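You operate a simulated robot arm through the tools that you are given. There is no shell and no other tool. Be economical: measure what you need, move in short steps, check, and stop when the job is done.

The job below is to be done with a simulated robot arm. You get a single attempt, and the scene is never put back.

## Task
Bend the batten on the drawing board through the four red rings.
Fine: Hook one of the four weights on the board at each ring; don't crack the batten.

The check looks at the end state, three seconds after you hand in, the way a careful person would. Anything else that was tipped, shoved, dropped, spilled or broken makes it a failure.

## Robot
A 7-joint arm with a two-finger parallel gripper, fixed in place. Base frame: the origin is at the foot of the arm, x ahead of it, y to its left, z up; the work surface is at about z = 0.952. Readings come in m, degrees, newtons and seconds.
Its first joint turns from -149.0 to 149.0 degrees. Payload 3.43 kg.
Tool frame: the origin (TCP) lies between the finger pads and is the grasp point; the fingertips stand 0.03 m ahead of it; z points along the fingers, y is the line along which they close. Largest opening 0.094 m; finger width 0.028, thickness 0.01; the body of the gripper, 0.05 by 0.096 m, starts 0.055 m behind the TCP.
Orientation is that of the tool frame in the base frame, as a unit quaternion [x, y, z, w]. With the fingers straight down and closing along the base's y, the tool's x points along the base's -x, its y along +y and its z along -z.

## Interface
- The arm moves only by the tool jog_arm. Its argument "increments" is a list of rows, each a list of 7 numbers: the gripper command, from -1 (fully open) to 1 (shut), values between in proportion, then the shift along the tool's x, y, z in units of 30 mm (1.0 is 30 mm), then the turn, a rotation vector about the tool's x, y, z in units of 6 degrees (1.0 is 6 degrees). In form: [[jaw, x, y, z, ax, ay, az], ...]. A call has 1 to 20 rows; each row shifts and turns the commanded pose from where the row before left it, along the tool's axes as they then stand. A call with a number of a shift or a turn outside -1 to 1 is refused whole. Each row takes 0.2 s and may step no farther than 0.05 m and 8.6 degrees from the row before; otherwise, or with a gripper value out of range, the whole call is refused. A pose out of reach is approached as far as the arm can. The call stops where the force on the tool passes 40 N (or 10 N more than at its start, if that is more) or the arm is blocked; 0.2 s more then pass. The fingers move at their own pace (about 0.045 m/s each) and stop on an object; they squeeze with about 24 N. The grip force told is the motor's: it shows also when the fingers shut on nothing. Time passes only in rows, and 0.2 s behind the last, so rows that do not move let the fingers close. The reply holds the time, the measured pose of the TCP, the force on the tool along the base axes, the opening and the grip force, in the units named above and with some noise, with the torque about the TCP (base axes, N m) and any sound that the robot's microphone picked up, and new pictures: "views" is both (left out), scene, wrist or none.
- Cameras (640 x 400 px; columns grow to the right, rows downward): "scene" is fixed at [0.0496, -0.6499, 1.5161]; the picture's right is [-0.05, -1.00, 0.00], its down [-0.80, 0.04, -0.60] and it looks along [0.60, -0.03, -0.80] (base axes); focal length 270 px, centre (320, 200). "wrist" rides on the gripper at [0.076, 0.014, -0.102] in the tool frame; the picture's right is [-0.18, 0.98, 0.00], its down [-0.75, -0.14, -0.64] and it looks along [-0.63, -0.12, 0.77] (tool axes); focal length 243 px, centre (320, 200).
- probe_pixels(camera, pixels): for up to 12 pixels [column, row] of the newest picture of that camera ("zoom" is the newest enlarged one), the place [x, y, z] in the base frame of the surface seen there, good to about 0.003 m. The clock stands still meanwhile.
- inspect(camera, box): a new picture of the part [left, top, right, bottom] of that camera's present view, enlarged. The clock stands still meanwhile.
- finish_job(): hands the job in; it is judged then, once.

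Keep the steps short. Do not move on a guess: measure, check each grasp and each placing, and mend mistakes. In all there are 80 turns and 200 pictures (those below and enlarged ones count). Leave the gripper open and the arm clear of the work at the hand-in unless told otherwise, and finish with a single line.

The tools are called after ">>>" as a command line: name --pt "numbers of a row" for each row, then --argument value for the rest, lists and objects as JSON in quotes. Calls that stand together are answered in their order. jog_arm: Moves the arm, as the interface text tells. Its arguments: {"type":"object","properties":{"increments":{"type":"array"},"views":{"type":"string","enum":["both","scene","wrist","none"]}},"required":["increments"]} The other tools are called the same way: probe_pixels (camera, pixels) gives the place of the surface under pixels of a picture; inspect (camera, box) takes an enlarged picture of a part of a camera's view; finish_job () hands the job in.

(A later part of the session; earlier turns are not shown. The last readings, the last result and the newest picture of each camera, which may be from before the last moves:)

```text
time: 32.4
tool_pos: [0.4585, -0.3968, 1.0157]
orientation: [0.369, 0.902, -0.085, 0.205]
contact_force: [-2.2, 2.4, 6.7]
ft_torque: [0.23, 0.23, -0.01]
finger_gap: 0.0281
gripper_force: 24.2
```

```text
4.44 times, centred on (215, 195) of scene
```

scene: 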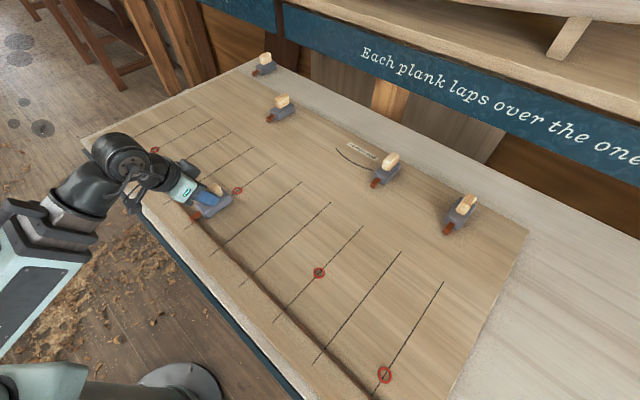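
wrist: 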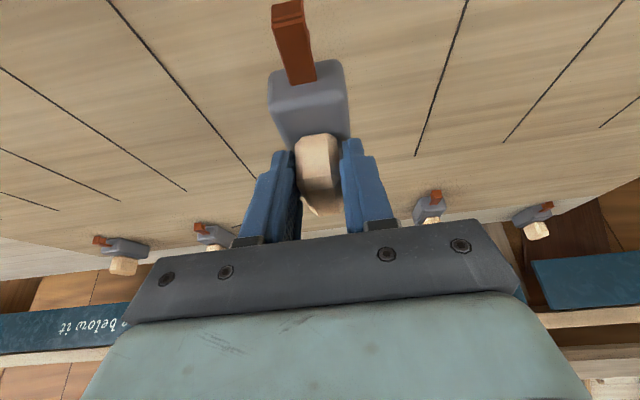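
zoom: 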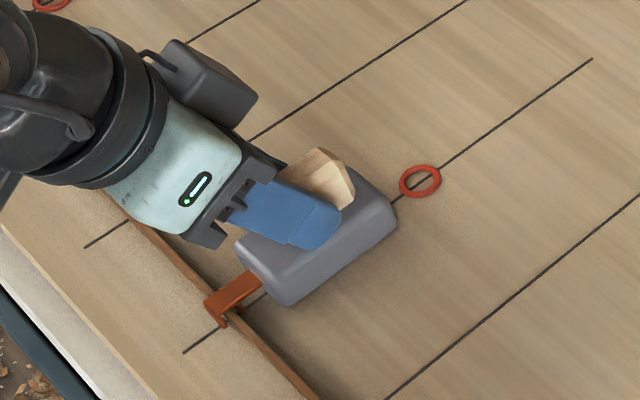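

The hook straddles the batten and the weight rests on the board. I raise it 4 mm so that it skims, and draw the batten 50 mm toward the ring, then check.

>>> jog_arm --pt "1 -0.058 0 -0.12 0 0 0" --pt "1 -0.376 0 0.18 0 0 0" --pt "1 -0.376 0 0.18 0 0 0" --pt "1 -0.376 0 0.18 0 0 0" --pt "1 -0.376 0 0.18 0 0 0" --pt "1 0 0 0 0 0 0" --views "scene"

>>> inspect --camera "scene" --box '[165, 150, 265, 240]'

```text
time: 33.8
tool_pos: [0.4941, -0.4327, 1.0177]
orientation: [0.37, 0.902, -0.085, 0.204]
contact_force: [0.0, 0.5, -7.2]
ft_torque: [0.03, 0.03, 0.0]
finger_gap: 0.0281
gripper_force: 24.2
```

scene: 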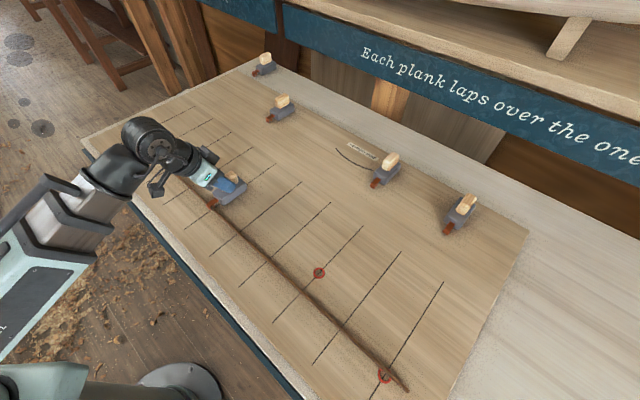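

```text
4.44 times, centred on (215, 195) of scene
```

zoom: 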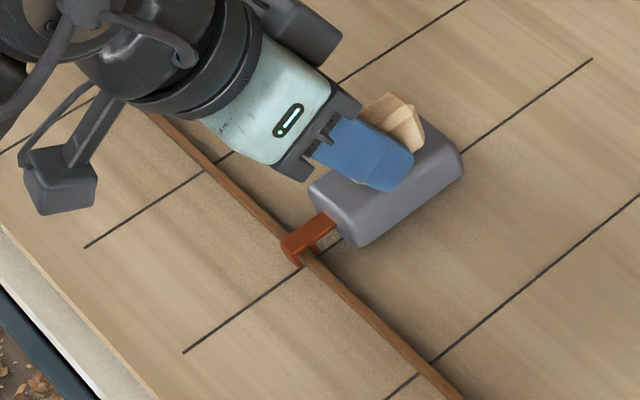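

The batten follows as a whole. I draw the remaining 83 mm to the ring.

>>> jog_arm --pt "1 -0.42 0 0.2 0 0 0" --pt "1 -0.42 0 0.2 0 0 0" --pt "1 -0.42 0 0.2 0 0 0" --pt "1 -0.42 0 0.2 0 0 0" --pt "1 -0.42 0 0.2 0 0 0" --pt "1 -0.4 0 0.19 0 0 0" --pt "1 0 0 0 0 0 0" --views "scene"

>>> inspect --camera "scene" --box '[195, 140, 295, 230]'

```text
time: 35.4
tool_pos: [0.5529, -0.4906, 1.0208]
orientation: [0.37, 0.902, -0.085, 0.205]
contact_force: [0.5, -0.4, -8.5]
ft_torque: [0.1, 0.12, -0.01]
finger_gap: 0.0281
gripper_force: 24.3
```

scene: 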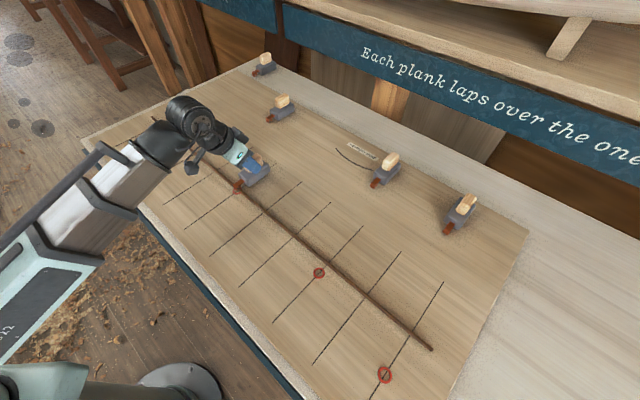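

```text
4.44 times, centred on (245, 185) of scene
```

zoom: 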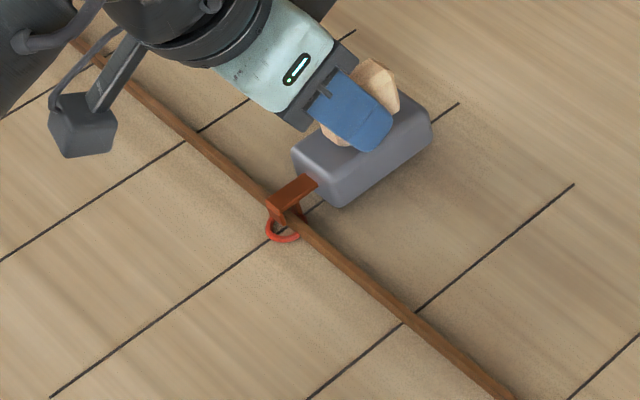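

At the ring now. I measure the batten top beside the hook against the ring centre.

>>> probe_pixels --camera "zoom" --pixels '[[312, 231], [325, 243], [340, 255], [262, 200], [250, 188], [296, 222], [292, 226], [283, 239], [268, 228], [350, 265], [299, 220]]'

```text
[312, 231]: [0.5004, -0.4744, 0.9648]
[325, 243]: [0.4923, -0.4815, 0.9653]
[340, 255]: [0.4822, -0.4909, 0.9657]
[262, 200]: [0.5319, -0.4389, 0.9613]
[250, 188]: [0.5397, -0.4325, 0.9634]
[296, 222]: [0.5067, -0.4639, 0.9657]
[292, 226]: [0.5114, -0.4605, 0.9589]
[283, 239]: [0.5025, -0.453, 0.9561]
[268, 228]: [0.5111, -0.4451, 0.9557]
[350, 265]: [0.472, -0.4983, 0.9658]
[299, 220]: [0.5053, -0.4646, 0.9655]
```

The batten passes t≈0.6875 versus ring centre 0.686 (ring radius ~10 mm): good. I lower the weight onto the board.

>>> jog_arm --pt "1 0.04 0 0.08 0 0 0" --pt "1 0.035 0 0.075 0 0 0" --pt "1 0 0 0 0 0 0" --views "none"

```text
time: 36.2
tool_pos: [0.5521, -0.491, 1.0153]
orientation: [0.37, 0.902, -0.085, 0.206]
contact_force: [0.1, 1.7, -0.3]
ft_torque: [-0.18, -0.15, 0.05]
finger_gap: 0.0281
gripper_force: 23.8
```

The board carries it (load near 0). I open and back off along the tool axis.

>>> jog_arm --pt "-0.3 0 0 0 0 0 0" --pt "-0.3 0 0 0 0 0 0" --pt "-1 0 0 0 0 0 0" --pt "-1 0 0 0 0 0 0" --pt "-1 0 0 -0.8 0 0 0" --pt "-1 0 0 -1 0 0 0" --pt "-1 0 0 -1 0 0 0"

>>> inspect --camera "scene" --box '[195, 140, 295, 230]'

```text
time: 37.8
tool_pos: [0.5266, -0.4654, 1.0893]
orientation: [0.37, 0.903, -0.084, 0.204]
contact_force: [0.1, 0.2, 0.8]
ft_torque: [0.01, -0.01, -0.03]
finger_gap: 0.0939
gripper_force: 0.0
```

scene: 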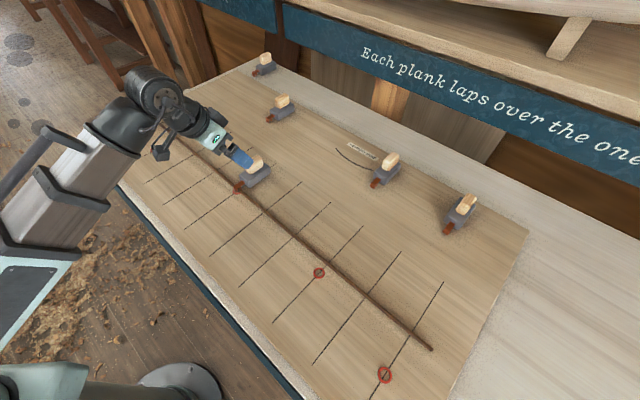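
wrist: 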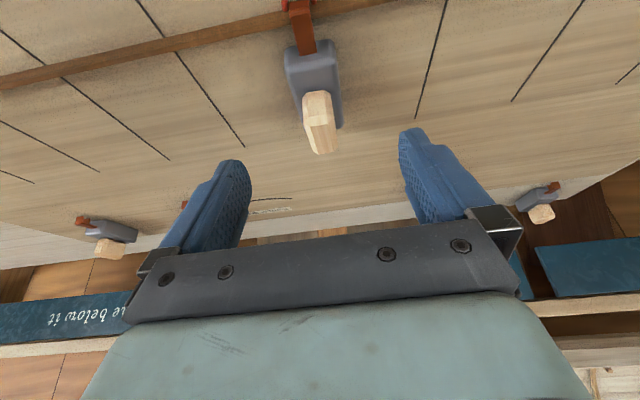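

```text
4.44 times, centred on (245, 185) of scene
```

zoom: 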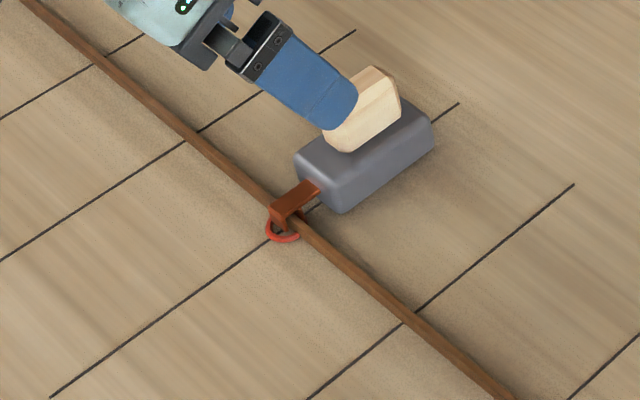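

First weight set neatly, prongs straddling batten in the ring. Next: third weight, for the third ring. I rise and move over it.

>>> jog_arm --pt "-1 -0.26 0 -0.54 0 0 0" --pt "-1 -0.26 0 -0.54 0 0 0" --pt "-1 -0.65 -0.88 0.312 0 0 0" --pt "-1 -0.65 -0.88 0.312 0 0 0" --pt "-1 -0.65 -0.88 0.312 0 0 0" --pt "-1 -0.65 -0.88 0.312 0 0 0" --pt "-1 -0.65 -0.88 0.312 0 0 0" --pt "-1 -0.65 -0.88 0.312 0 0 0" --pt "-1 -0.65 -0.88 0.312 0 0 0" --pt "-1 -0.65 -0.88 0.312 0 0 0" --pt "-1 -0.65 -0.88 0.312 0 0 0" --pt "-1 -0.65 -0.88 0.312 0 0 0" --pt "-1 0 0 0 0 0 0"

```text
time: 40.6
tool_pos: [0.4953, -0.8065, 1.1271]
orientation: [0.371, 0.902, -0.085, 0.204]
contact_force: [-0.3, 0.6, -1.1]
ft_torque: [-0.03, -0.02, 0.0]
finger_gap: 0.0938
gripper_force: 0.0
```

scene: 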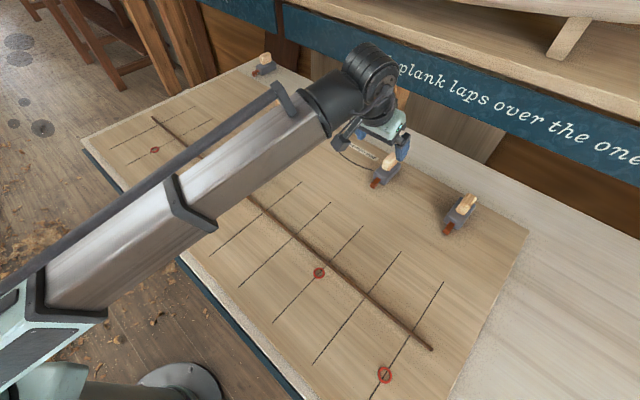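
wrist: 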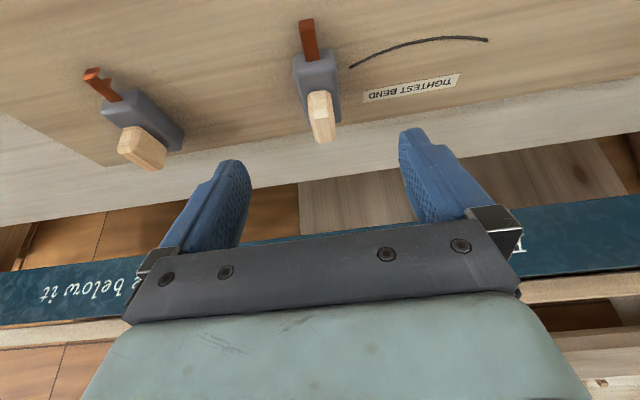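

I measure this weight's handle and hook (wrist ~ (318,95)), and the batten's present course.

>>> probe_pixels --camera "wrist" --pixels '[[305, 23], [312, 50], [315, 93], [324, 92], [320, 100], [323, 118], [331, 113], [325, 135], [316, 112]]'

>>> inspect --camera "scene" --box '[270, 200, 450, 400]'

>>> probe_pixels --camera "scene" --pixels '[[432, 348], [400, 319], [370, 292], [345, 270], [330, 257], [319, 273], [385, 375], [155, 119], [170, 131], [300, 230]]'

```text
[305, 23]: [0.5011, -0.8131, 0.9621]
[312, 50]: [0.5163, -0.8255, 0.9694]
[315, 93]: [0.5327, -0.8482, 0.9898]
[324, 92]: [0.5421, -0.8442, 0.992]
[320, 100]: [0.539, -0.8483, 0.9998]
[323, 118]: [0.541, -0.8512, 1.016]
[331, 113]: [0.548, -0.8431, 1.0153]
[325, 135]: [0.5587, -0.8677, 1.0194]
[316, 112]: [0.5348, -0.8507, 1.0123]
```

```text
2.00 times, centred on (360, 300) of scene
```

zoom: 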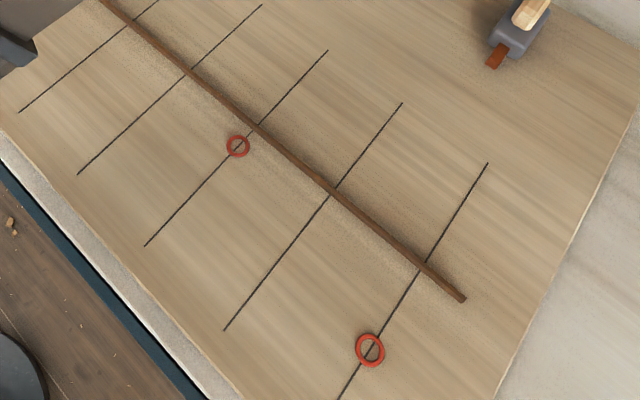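

```text
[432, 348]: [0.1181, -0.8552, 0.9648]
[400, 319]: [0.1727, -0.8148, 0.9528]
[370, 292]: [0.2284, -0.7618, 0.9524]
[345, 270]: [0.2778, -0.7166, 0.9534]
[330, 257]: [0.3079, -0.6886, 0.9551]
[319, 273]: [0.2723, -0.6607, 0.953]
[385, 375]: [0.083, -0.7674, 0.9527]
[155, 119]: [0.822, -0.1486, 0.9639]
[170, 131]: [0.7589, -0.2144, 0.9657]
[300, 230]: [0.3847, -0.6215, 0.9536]
```

Handle centre s≈0.2195, t≈0.995; same geometry as before. I approach and close.

>>> jog_arm --pt "-1 -0.087 0.004 0.867 0 0 0" --pt "-1 -0.087 0.004 0.867 0 0 0" --pt "-1 -0.087 0.004 0.867 0 0 0" --pt "-1 -0.087 0.004 0.867 0 0 0" --pt "-1 -0.087 0.004 0.867 0 0 0" --pt "-1 0 0 0 0 0 0" --pt "1 0 0 0 0 0 0" --pt "1 0 0 0 0 0 0" --pt "1 0 0 0 0 0 0" --pt "1 0 0 0 0 0 0" --pt "1 0 0 0 0 0 0" --pt "1 0 0 0 0 0 0" --pt "1 0 0 0 0 0 0" --views "wrist"

```text
time: 43.4
tool_pos: [0.5452, -0.8519, 1.0135]
orientation: [0.37, 0.902, -0.085, 0.204]
contact_force: [-2.7, -2.6, 1.2]
ft_torque: [-0.23, 0.15, -0.04]
finger_gap: 0.042
gripper_force: 24.5
```

wrist: 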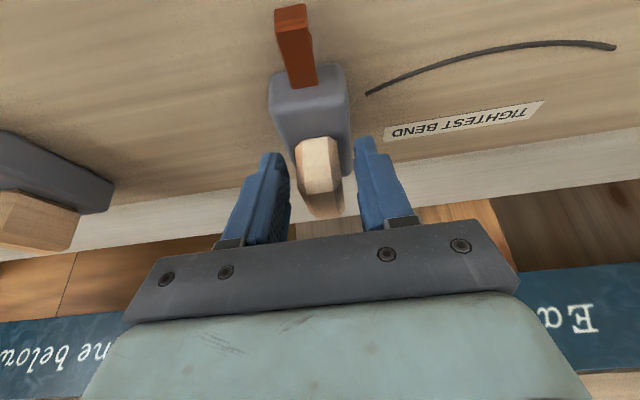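

The gap is 42 mm: the finger corners are catching the lead body, not the handle. I open, rise 5 mm, and close again.

>>> jog_arm --pt "-0.3 0 0 0 0 0 0" --pt "-0.3 0 0 0 0 0 0" --pt "-0.3 -0.072 0 -0.15 0 0 0" --pt "-0.3 0 0 0 0 0 0" --pt "1 0 0 0 0 0 0" --pt "1 0 0 0 0 0 0" --pt "1 0 0 0 0 0 0" --pt "1 0 0 0 0 0 0" --pt "1 0 0 0 0 0 0" --pt "1 0 0 0 0 0 0" --views "wrist"

```text
time: 45.6
tool_pos: [0.5448, -0.8512, 1.02]
orientation: [0.37, 0.902, -0.085, 0.205]
contact_force: [-2.9, 0.7, 2.1]
ft_torque: [0.16, 0.1, -0.03]
finger_gap: 0.0239
gripper_force: 24.1
```

wrist: 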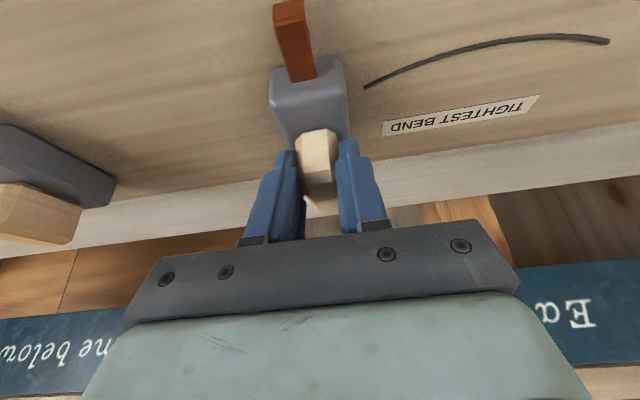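

Now a true handle grip (24 mm). I lift 45 mm, carry it to near the third ring, and turn it 9° to suit the coming curve.

>>> jog_arm --pt "1 -0.108 0 -0.226 0 0 0" --pt "1 -0.217 0 -0.45 0 0 0" --pt "1 -0.217 0 -0.45 0 0 0" --pt "1 -0.108 0 -0.226 0 0 0" --pt "1 0.853 -0.27 -0.41 0 0 0" --pt "1 0.853 -0.27 -0.41 0 0 0" --pt "1 0.853 -0.27 -0.41 0 0 0" --pt "1 0.853 -0.27 -0.41 0 0 0" --pt "1 0.853 -0.27 -0.41 0 0 0" --pt "1 0.853 -0.27 -0.41 0 0 0" --pt "1 0.853 -0.27 -0.41 0 0 0" --pt "1 0.853 -0.27 -0.41 0 0 0" --pt "1 0 0 0 0.325 0 0.677" --pt "1 0 0 0 0.325 0 0.677" --pt "1 0 0 0 0 0 0" --views "scene"

>>> inspect --camera "scene" --box '[270, 190, 400, 310]'

```text
time: 48.8
tool_pos: [0.3374, -0.7394, 1.0664]
orientation: [0.441, 0.87, -0.101, 0.197]
contact_force: [0.2, -0.7, -6.9]
ft_torque: [0.1, 0.08, 0.0]
finger_gap: 0.024
gripper_force: 23.3
```

scene: 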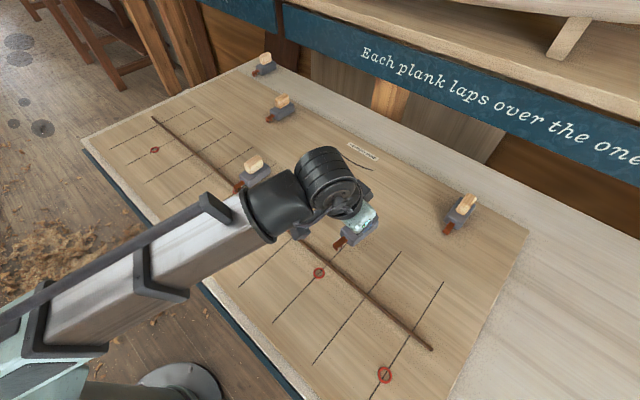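

```text
3.33 times, centred on (335, 250) of scene
```

zoom: 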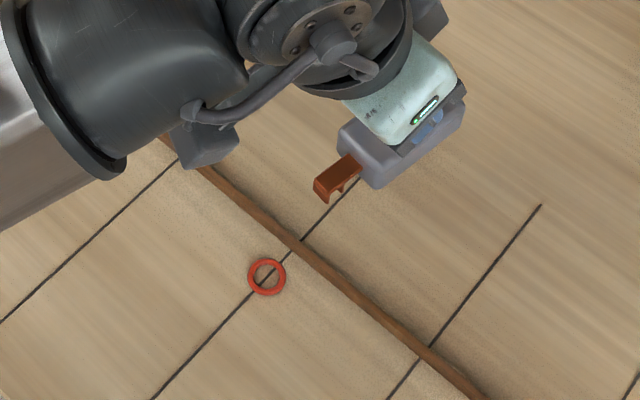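

I measure hook and batten here.

>>> probe_pixels --camera "zoom" --pixels '[[322, 198], [320, 187], [338, 165], [345, 188], [340, 192], [355, 160], [301, 243], [290, 233], [318, 258], [335, 270], [266, 277]]'

```text
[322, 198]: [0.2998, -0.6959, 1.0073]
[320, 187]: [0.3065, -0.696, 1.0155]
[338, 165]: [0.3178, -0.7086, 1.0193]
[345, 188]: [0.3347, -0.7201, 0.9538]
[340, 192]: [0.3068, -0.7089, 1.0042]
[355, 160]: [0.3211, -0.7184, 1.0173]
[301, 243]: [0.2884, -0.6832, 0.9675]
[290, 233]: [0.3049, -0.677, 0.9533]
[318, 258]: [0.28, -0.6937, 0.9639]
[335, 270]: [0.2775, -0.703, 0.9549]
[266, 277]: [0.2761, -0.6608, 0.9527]
```

Slot is at t≈0.711, batten at 0.687 there. I shift in 24 mm and lower over it to just above resting height.

>>> jog_arm --pt "1 0.713 -0.125 -0.341 0 0 0" --pt "1 0 0 0 0 0 0" --pt "1 0.155 0 0.323 0 0 0" --pt "1 0.155 0 0.323 0 0 0" --pt "1 0.155 0 0.323 0 0 0" --pt "1 0.145 0 0.3 0 0 0" --pt "1 0 0 0 0 0 0" --views "scene"

>>> inspect --camera "scene" --box '[270, 200, 370, 300]'

```text
time: 50.4
tool_pos: [0.3205, -0.7236, 1.0243]
orientation: [0.44, 0.871, -0.1, 0.197]
contact_force: [-0.5, 1.3, -7.4]
ft_torque: [0.1, 0.05, 0.0]
finger_gap: 0.0238
gripper_force: 24.0
```

scene: 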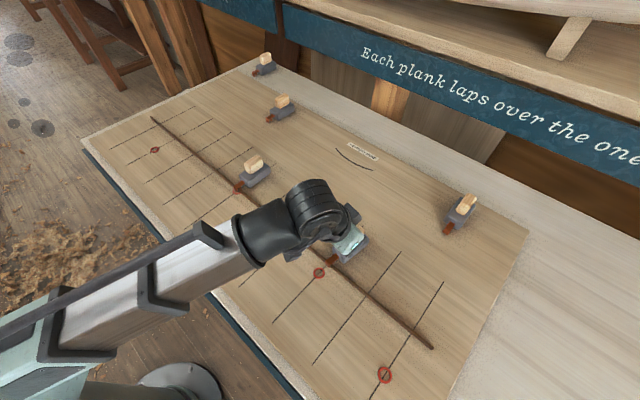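

```text
4.00 times, centred on (320, 250) of scene
```

zoom: 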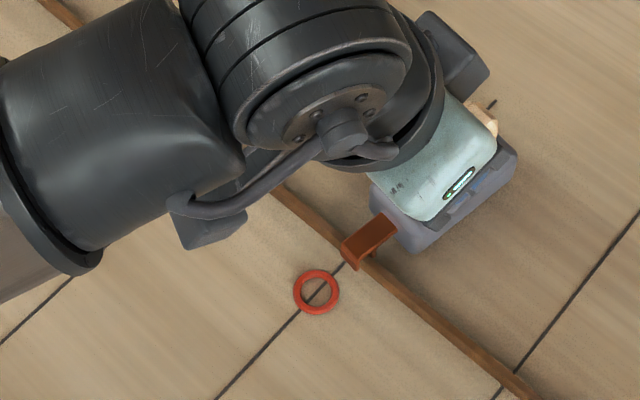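

The prongs straddle the batten. I lower 2 mm more and push the batten 26 mm in to the ring.

>>> jog_arm --pt "1 0.029 0 0.06 0 0 0" --pt "1 0.26 -0.01 -0.124 0 0 0" --pt "1 0.26 -0.01 -0.124 0 0 0" --pt "1 0.26 -0.01 -0.124 0 0 0" --pt "1 0 0 0 0 0 0" --views "scene"

>>> inspect --camera "scene" --box '[270, 210, 370, 310]'

>>> inspect --camera "scene" --box '[195, 140, 295, 230]'

```text
time: 51.6
tool_pos: [0.3051, -0.7006, 1.0211]
orientation: [0.44, 0.87, -0.101, 0.197]
contact_force: [-0.1, 0.1, -7.5]
ft_torque: [0.08, 0.06, 0.0]
finger_gap: 0.024
gripper_force: 24.0
```

scene: 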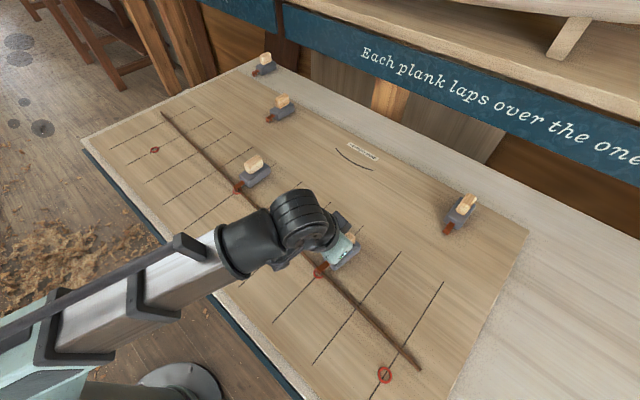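

```text
4.00 times, centred on (320, 260) of scene
```

zoom: 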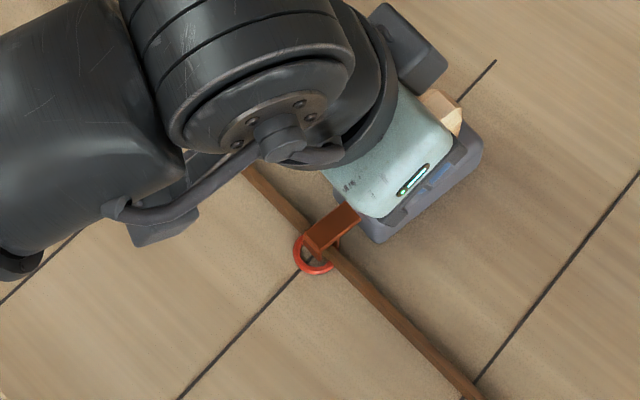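

```text
4.44 times, centred on (245, 185) of scene
```

zoom: 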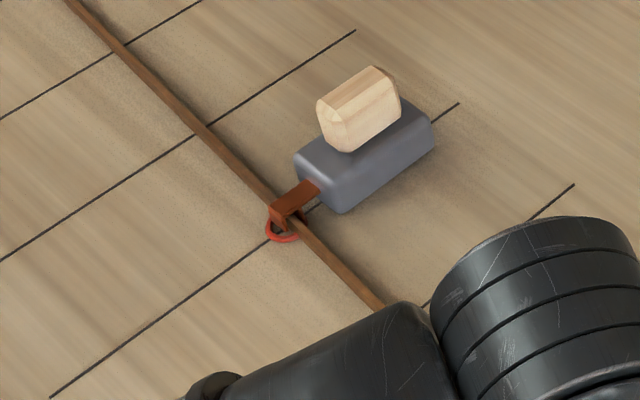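

Slot is now at (s 0.272, t 0.661) against ring (0.274, 0.6605). I lower it to rest, open, and back off.

>>> jog_arm --pt "1 0.043 0 0.09 0 0 0" --pt "1 0 0 0 0 0 0" --pt "-0.3 0 0 0 0 0 0" --pt "-0.3 0 0 0 0 0 0" --pt "-1 0 0 0 0 0 0" --pt "-1 0 0 0 0 0 0" --pt "-1 0 0 -0.8 0 0 0" --pt "-1 0 0 -1 0 0 0" --pt "-1 0 0 -1 0 0 0" --pt "-1 -0.433 0 -0.9 0 0 0"

>>> inspect --camera "scene" --box '[270, 210, 370, 310]'

```text
time: 53.8
tool_pos: [0.2809, -0.672, 1.1219]
orientation: [0.44, 0.87, -0.1, 0.198]
contact_force: [0.0, -0.7, -0.2]
ft_torque: [0.0, 0.0, -0.02]
finger_gap: 0.0941
gripper_force: 0.1
```

scene: 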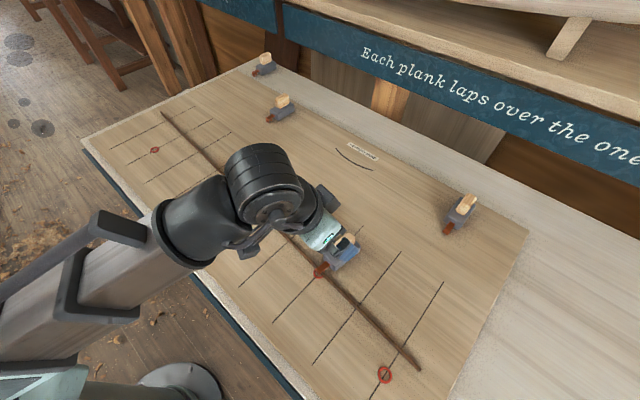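
wrist: 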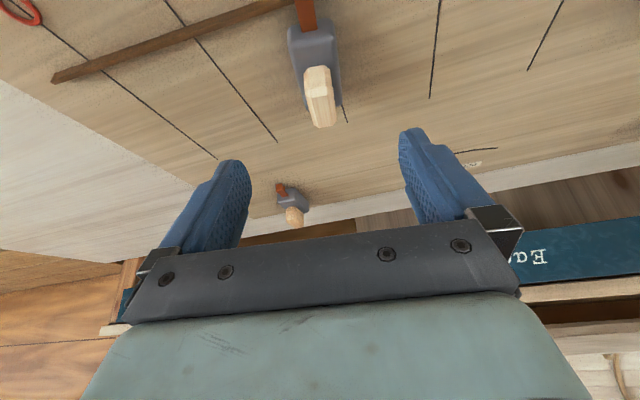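

```text
4.00 times, centred on (320, 260) of scene
```

zoom: 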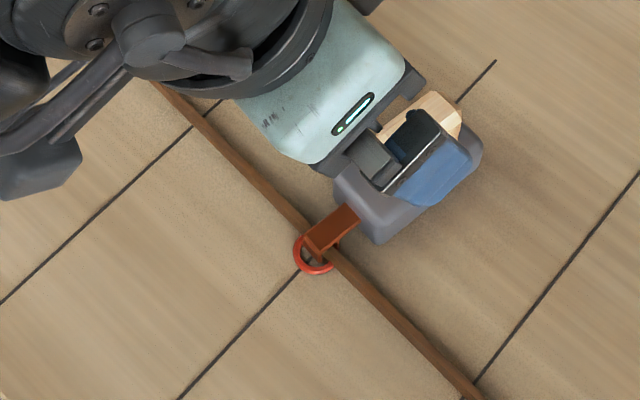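

Second weight set. Next the far right weight. I turn back 9°, and move over it.

>>> jog_arm --pt "-1 0 0 0 -0.325 0 -0.677" --pt "-1 0 0 0 -0.325 0 -0.677" --pt "-1 -0.8 -0.567 0.384 0 0 0" --pt "-1 -0.8 -0.567 0.384 0 0 0" --pt "-1 -0.8 -0.567 0.384 0 0 0" --pt "-1 -0.8 -0.567 0.384 0 0 0" --pt "-1 -0.8 -0.567 0.384 0 0 0" --pt "-1 -0.8 -0.567 0.384 0 0 0" --pt "-1 -0.8 -0.567 0.384 0 0 0" --pt "-1 -0.8 -0.567 0.384 0 0 0" --pt "-1 -0.8 -0.567 0.384 0 0 0" --pt "-1 0 0 0 0 0 0"

```text
time: 56.4
tool_pos: [0.3495, -0.95, 1.1246]
orientation: [0.37, 0.902, -0.085, 0.205]
contact_force: [-0.1, -0.3, 0.2]
ft_torque: [-0.03, 0.01, -0.01]
finger_gap: 0.0938
gripper_force: 0.1
```

scene: 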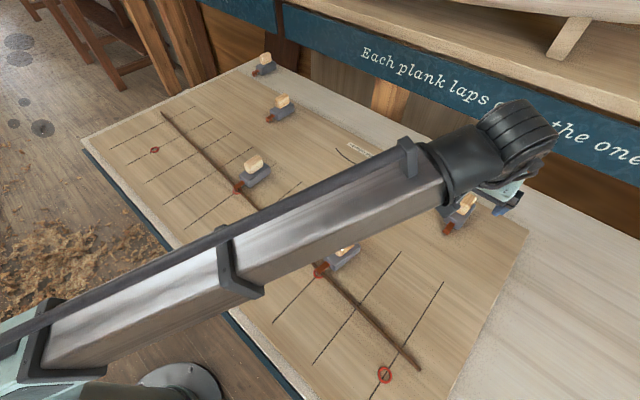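
wrist: 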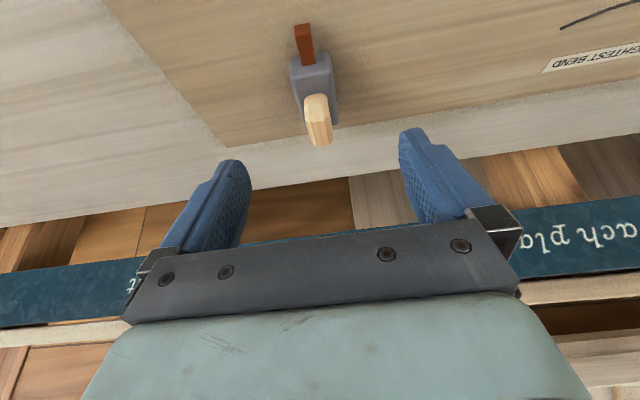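

It's oriented like the others. I measure its handle and hook.

>>> probe_pixels --camera "wrist" --pixels '[[302, 28], [306, 50], [316, 105], [318, 118], [326, 110], [320, 138], [309, 110], [310, 66]]'

```text
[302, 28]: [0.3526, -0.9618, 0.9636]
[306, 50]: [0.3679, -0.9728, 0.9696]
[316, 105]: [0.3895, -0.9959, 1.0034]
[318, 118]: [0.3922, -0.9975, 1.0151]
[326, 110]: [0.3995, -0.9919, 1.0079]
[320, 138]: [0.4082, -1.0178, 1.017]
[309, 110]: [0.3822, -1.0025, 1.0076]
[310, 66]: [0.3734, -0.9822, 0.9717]
```

Target TCP s=0.430, t=0.988, z=1.0195. I approach; reach is the question here.

>>> jog_arm --pt "-1 -0.112 -0.036 0.83 0 0 0" --pt "-1 -0.112 -0.036 0.83 0 0 0" --pt "-1 -0.112 -0.036 0.83 0 0 0" --pt "-1 -0.112 -0.036 0.83 0 0 0" --pt "-1 -0.112 -0.036 0.83 0 0 0" --pt "-1 0 0 0 0 0 0" --views "wrist"

```text
time: 57.8
tool_pos: [0.39, -1.0016, 1.0195]
orientation: [0.37, 0.902, -0.085, 0.204]
contact_force: [-0.1, -0.2, 0.3]
ft_torque: [0.0, -0.01, -0.01]
finger_gap: 0.0941
gripper_force: 0.0
```

wrist: 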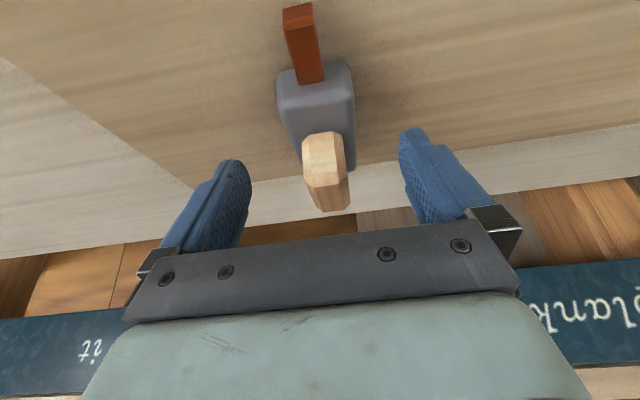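

Reached. I close the jaws.

>>> jog_arm --pt "1 0 0 0 0 0 0" --pt "1 0 0 0 0 0 0" --pt "1 0 0 0 0 0 0" --pt "1 0 0 0 0 0 0" --pt "1 0 0 0 0 0 0" --pt "1 0 0 0 0 0 0" --pt "1 0 0 0 0 0 0" --views "none"

```text
time: 59.4
tool_pos: [0.3886, -1.0021, 1.0193]
orientation: [0.371, 0.902, -0.085, 0.204]
contact_force: [2.5, 2.1, 1.5]
ft_torque: [0.31, -0.2, 0.0]
finger_gap: 0.0241
gripper_force: 24.1
```

Gripped at 24 mm. I lift, carry it to near the right ring, and turn it 11°.

>>> jog_arm --pt "1 -0.108 0 -0.226 0 0 0" --pt "1 -0.217 0 -0.45 0 0 0" --pt "1 -0.217 0 -0.45 0 0 0" --pt "1 -0.108 0 -0.226 0 0 0" --pt "1 0.88 -0.22 -0.42 0 0 0" --pt "1 0.88 -0.22 -0.42 0 0 0" --pt "1 0.88 -0.22 -0.42 0 0 0" --pt "1 0.88 -0.22 -0.42 0 0 0" --pt "1 0.88 -0.22 -0.42 0 0 0" --pt "1 0.88 -0.22 -0.42 0 0 0" --pt "1 0.88 -0.22 -0.42 0 0 0" --pt "1 0.88 -0.22 -0.42 0 0 0" --pt "1 0.88 -0.22 -0.42 0 0 0" --pt "1 0 0 0 0.265 0 0.551" --pt "1 0 0 0 0.265 0 0.551" --pt "1 0 0 0 0.265 0 0.551" --pt "1 0 0 0 0 0 0" --views "both"

>>> inspect --camera "scene" --box '[350, 290, 470, 400]'

```text
time: 63.0
tool_pos: [0.1618, -0.8581, 1.0621]
orientation: [0.455, 0.862, -0.104, 0.196]
contact_force: [-0.1, -0.4, -8.0]
ft_torque: [0.06, 0.06, -0.02]
finger_gap: 0.024
gripper_force: 24.4
```

scene: 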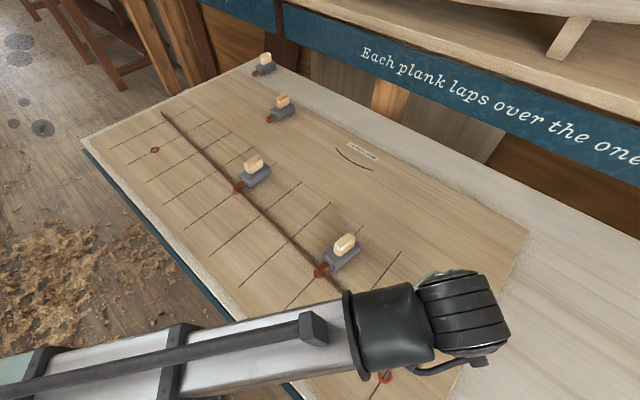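
wrist: 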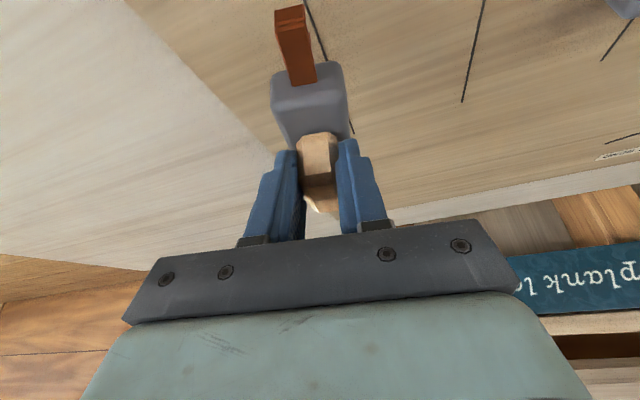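

```text
3.64 times, centred on (410, 345) of scene
```

zoom: 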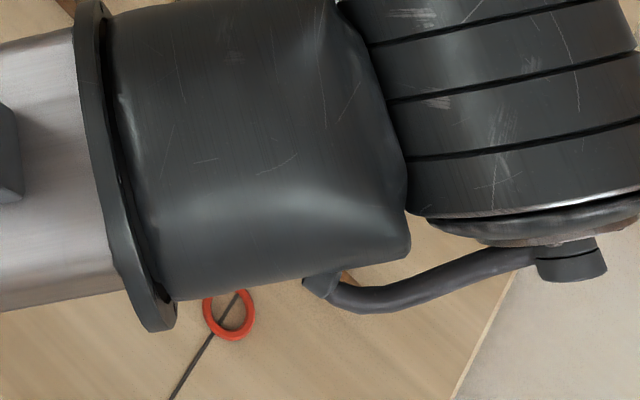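

The arm hides this spot from the scene camera. I swing back out briefly so that I can measure the batten near the right ring, and reduce the turn to 5° for easier insertion.

>>> jog_arm --pt "1 -0.827 0.517 0.397 0 0 0" --pt "1 -0.827 0.517 0.397 0 0 0" --pt "1 -0.827 0.517 0.397 0 0 0" --pt "1 -0.827 0.517 0.397 0 0 0" --pt "1 -0.827 0.517 0.397 0 0 0" --pt "1 -0.827 0.517 0.397 0 0 0" --pt "1 0 0 0 -0.433 0 -0.902" --pt "1 0 0 0 0 0 0" --views "both"

>>> inspect --camera "scene" --box '[340, 300, 460, 400]'

```text
time: 64.8
tool_pos: [0.3301, -0.944, 1.0624]
orientation: [0.409, 0.885, -0.094, 0.201]
contact_force: [0.1, 0.4, -7.8]
ft_torque: [0.09, 0.08, -0.02]
finger_gap: 0.024
gripper_force: 23.4
```

scene: 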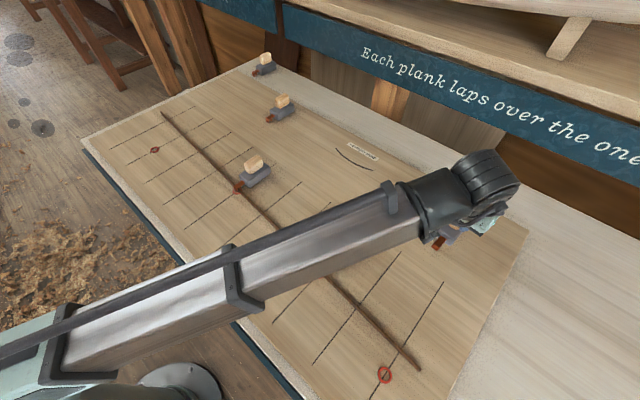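
wrist: 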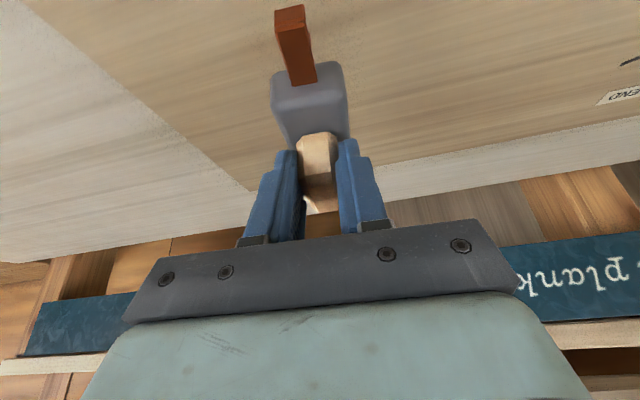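

```text
4.00 times, centred on (400, 350) of scene
```

zoom: 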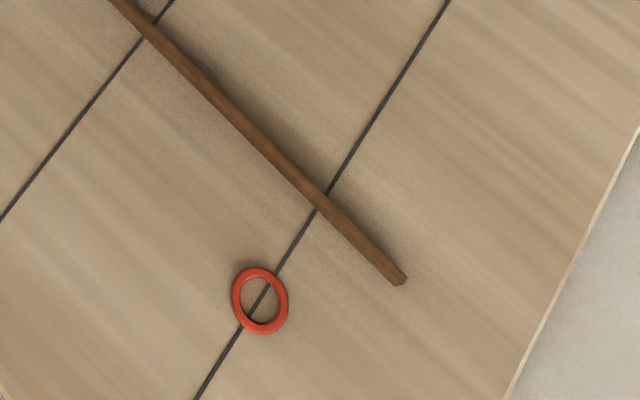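

Clear view. I measure the batten top around the station line and the ring.

>>> probe_pixels --camera "zoom" --pixels '[[318, 193], [318, 197], [318, 201], [340, 216], [340, 220], [300, 180], [300, 184], [280, 162], [360, 238], [260, 300], [398, 281], [380, 260]]'

>>> probe_pixels --camera "wrist" --pixels '[[291, 8], [291, 24], [292, 32], [300, 70]]'

```text
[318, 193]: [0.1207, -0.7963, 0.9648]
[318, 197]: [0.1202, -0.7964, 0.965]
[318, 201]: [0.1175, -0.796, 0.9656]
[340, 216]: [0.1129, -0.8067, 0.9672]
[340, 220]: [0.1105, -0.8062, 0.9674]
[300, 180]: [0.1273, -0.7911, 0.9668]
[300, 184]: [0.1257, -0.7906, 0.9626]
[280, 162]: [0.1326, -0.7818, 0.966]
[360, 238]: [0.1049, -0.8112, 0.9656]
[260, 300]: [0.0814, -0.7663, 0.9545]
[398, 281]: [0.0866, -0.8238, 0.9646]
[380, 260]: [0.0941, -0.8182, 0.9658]
```

```text
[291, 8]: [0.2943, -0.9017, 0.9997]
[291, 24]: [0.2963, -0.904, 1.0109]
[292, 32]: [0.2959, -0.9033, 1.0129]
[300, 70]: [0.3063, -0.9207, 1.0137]
```

Batten at t≈0.6485 there; the slot of this weight is about 47 mm ahead of the TCP. I move above the insertion point and check the pose.

>>> jog_arm --pt "1 0.8595 -0.341 -0.4117 0 0 0" --pt "1 0.8595 -0.341 -0.4117 0 0 0" --pt "1 0.8595 -0.341 -0.4117 0 0 0" --pt "1 0.8595 -0.341 -0.4117 0 0 0" --pt "1 0.8595 -0.341 -0.4117 0 0 0" --pt "1 0.8595 -0.341 -0.4117 0 0 0" --pt "1 0.8595 -0.341 -0.4117 0 0 0" --pt "1 0 0 0 0 0 0" --pt "1 0 0 0 0 0 0" --views "wrist"

>>> probe_pixels --camera "wrist" --pixels '[[291, 8], [289, 24], [293, 32], [291, 15]]'

```text
time: 66.8
tool_pos: [0.1468, -0.8375, 1.0605]
orientation: [0.409, 0.885, -0.093, 0.201]
contact_force: [0.0, 0.8, -8.0]
ft_torque: [0.09, 0.08, -0.04]
finger_gap: 0.0238
gripper_force: 24.3
```

wrist: 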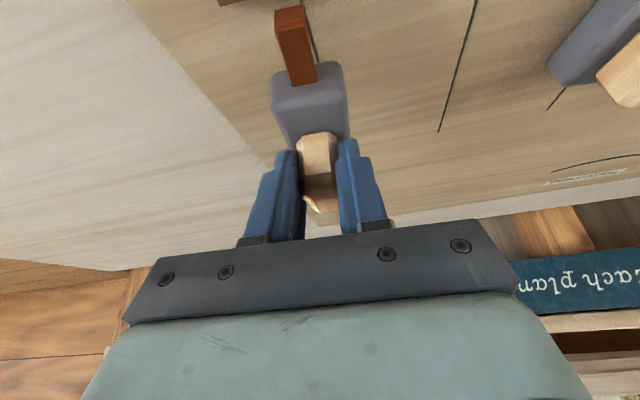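

```text
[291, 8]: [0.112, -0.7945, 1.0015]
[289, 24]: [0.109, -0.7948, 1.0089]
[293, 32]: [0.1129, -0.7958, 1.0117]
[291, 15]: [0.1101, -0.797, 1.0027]
```

Hook front face at t≈0.6405, so slot ≈0.648 versus batten 0.6485. I lower.

>>> jog_arm --pt "1 0.137 0 0.286 0 0 0" --pt "1 0.137 0 0.286 0 0 0" --pt "1 0.137 0 0.286 0 0 0" --pt "1 0.137 0 0.286 0 0 0" --pt "1 0 0 0 0 0 0" --views "both"

>>> inspect --camera "wrist" --box '[220, 0, 380, 100]'

```text
time: 68.0
tool_pos: [0.1473, -0.8375, 1.0251]
orientation: [0.409, 0.885, -0.093, 0.201]
contact_force: [-0.3, -0.2, -6.9]
ft_torque: [0.07, 0.09, 0.01]
finger_gap: 0.0238
gripper_force: 24.6
```

scene: 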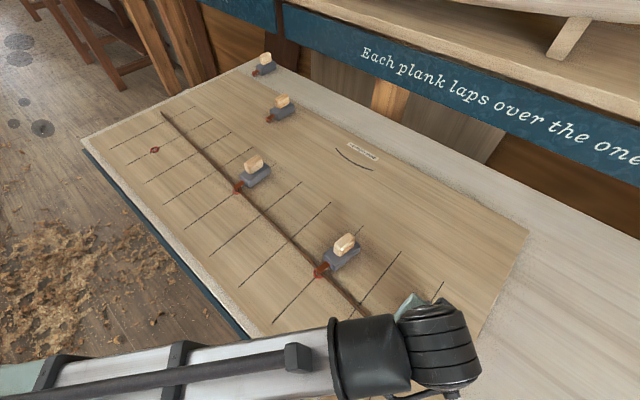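
wrist: 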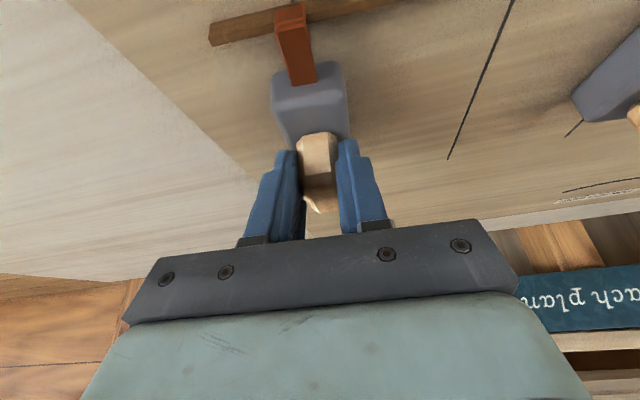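

```text
4.00 times, centred on (300, 50) of wrist
```

zoom: 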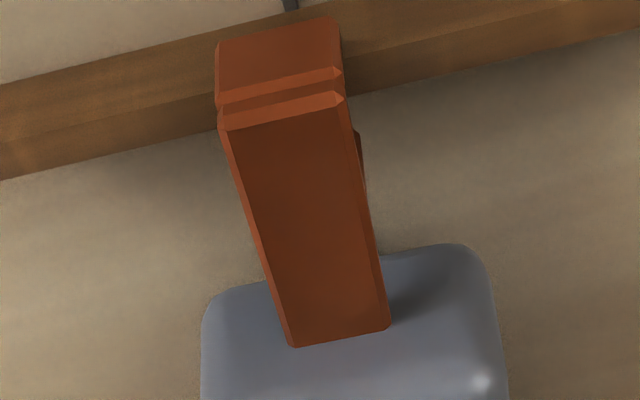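

The batten shows on both sides of the hook; front prong is a few mm before its near edge, with more room behind. I nudge 2 mm inward and lower to resting height.

>>> jog_arm --pt "1 0.06 0 -0.029 0 0 0" --pt "1 0.036 0 0.075 0 0 0" --pt "1 0.022 0 0.045 0 0 0" --pt "1 0 0 0 0 0 0" --views "wrist"

>>> inspect --camera "wrist" --box '[220, 0, 380, 100]'

```text
time: 69.0
tool_pos: [0.1454, -0.8339, 1.0207]
orientation: [0.409, 0.885, -0.094, 0.2]
contact_force: [0.3, -0.2, -7.5]
ft_torque: [0.07, 0.08, -0.02]
finger_gap: 0.0239
gripper_force: 24.2
```

wrist: 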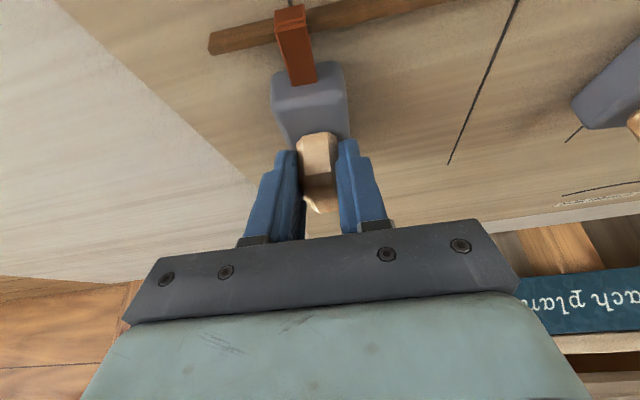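

```text
4.00 times, centred on (300, 50) of wrist
```

zoom: 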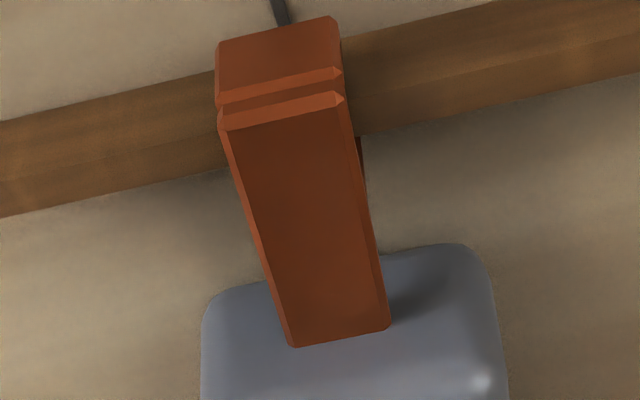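

The hook straddles the batten properly. I push the batten 48 mm in to the ring, then turn the weight 8° to match the curve.

>>> jog_arm --pt "1 0.237 -0.0655 -0.1135 0 0 0" --pt "1 0.237 -0.0655 -0.1135 0 0 0" --pt "1 0.237 -0.0655 -0.1135 0 0 0" --pt "1 0.237 -0.0655 -0.1135 0 0 0" --pt "1 0.237 -0.0655 -0.1135 0 0 0" --pt "1 0.237 -0.0655 -0.1135 0 0 0" --pt "1 0 0 0 0.289 0 0.601" --pt "1 0 0 0 0.289 0 0.601" --pt "1 0 0 0 0 0 0" --views "both"

>>> inspect --camera "wrist" --box '[200, 0, 400, 100]'

>>> inspect --camera "scene" --box '[200, 140, 380, 300]'

```text
time: 71.0
tool_pos: [0.106, -0.8071, 1.021]
orientation: [0.471, 0.854, -0.108, 0.194]
contact_force: [-0.4, -0.2, -7.0]
ft_torque: [0.13, 0.04, 0.0]
finger_gap: 0.024
gripper_force: 23.9
```

scene: 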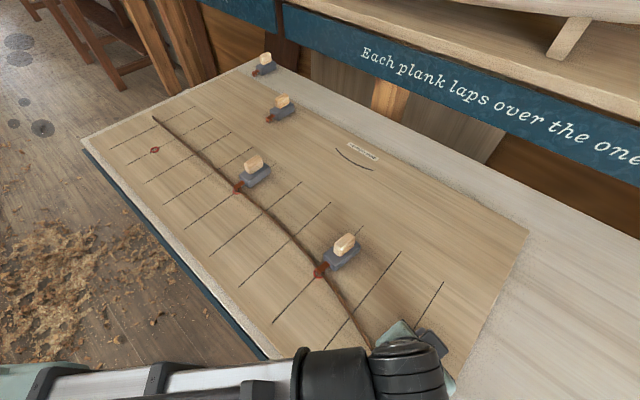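
wrist: 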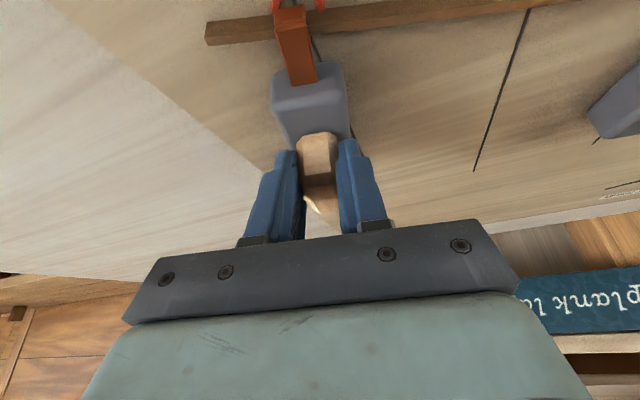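

```text
3.20 times, centred on (300, 50) of wrist
```

zoom: 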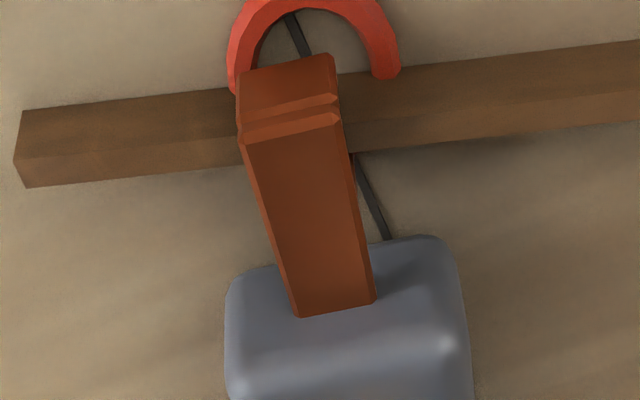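

```text
2.50 times, centred on (290, 220) of scene
```

zoom: 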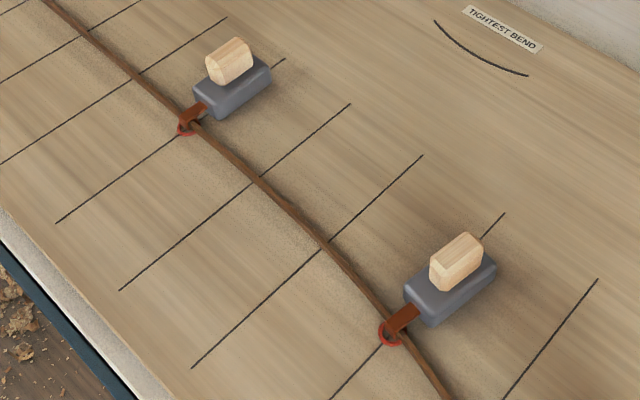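

The batten now curves smoothly through the second and third rings. I check its position in the right ring with the wrist camera.

>>> probe_pixels --camera "zoom" --pixels '[[200, 145], [200, 165], [200, 155], [370, 125], [370, 140], [400, 130], [240, 60], [310, 2], [385, 70], [232, 90], [200, 110]]'

>>> probe_pixels --camera "wrist" --pixels '[[262, 42], [250, 46], [330, 37], [345, 36], [320, 4], [277, 4]]'

```text
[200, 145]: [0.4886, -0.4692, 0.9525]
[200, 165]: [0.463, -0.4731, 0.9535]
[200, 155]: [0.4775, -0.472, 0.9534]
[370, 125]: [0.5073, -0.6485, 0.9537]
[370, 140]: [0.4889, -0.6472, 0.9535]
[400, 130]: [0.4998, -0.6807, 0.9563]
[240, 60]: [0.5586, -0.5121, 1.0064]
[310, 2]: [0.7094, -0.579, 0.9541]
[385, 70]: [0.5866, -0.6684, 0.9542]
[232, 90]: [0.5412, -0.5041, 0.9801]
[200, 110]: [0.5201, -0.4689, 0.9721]
```

```text
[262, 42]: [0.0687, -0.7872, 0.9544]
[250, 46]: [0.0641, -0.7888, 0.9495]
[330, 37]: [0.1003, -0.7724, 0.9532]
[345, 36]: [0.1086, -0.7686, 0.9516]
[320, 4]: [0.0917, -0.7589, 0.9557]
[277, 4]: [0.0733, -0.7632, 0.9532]
```

I mispicked (zoom was the scene one). I measure again with wrist pixels on the batten's top face.

>>> probe_pixels --camera "wrist" --pixels '[[262, 32], [262, 35], [262, 37], [325, 25], [325, 28], [340, 25], [262, 24], [325, 18], [280, 10], [323, 20], [310, 1]]'

```text
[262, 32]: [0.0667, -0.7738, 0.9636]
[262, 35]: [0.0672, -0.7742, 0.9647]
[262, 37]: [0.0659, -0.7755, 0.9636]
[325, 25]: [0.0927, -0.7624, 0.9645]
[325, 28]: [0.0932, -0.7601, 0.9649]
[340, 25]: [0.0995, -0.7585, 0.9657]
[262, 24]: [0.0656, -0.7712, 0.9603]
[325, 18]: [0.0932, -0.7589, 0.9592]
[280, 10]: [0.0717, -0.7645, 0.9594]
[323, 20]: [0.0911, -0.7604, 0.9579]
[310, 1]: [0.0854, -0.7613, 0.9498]
```

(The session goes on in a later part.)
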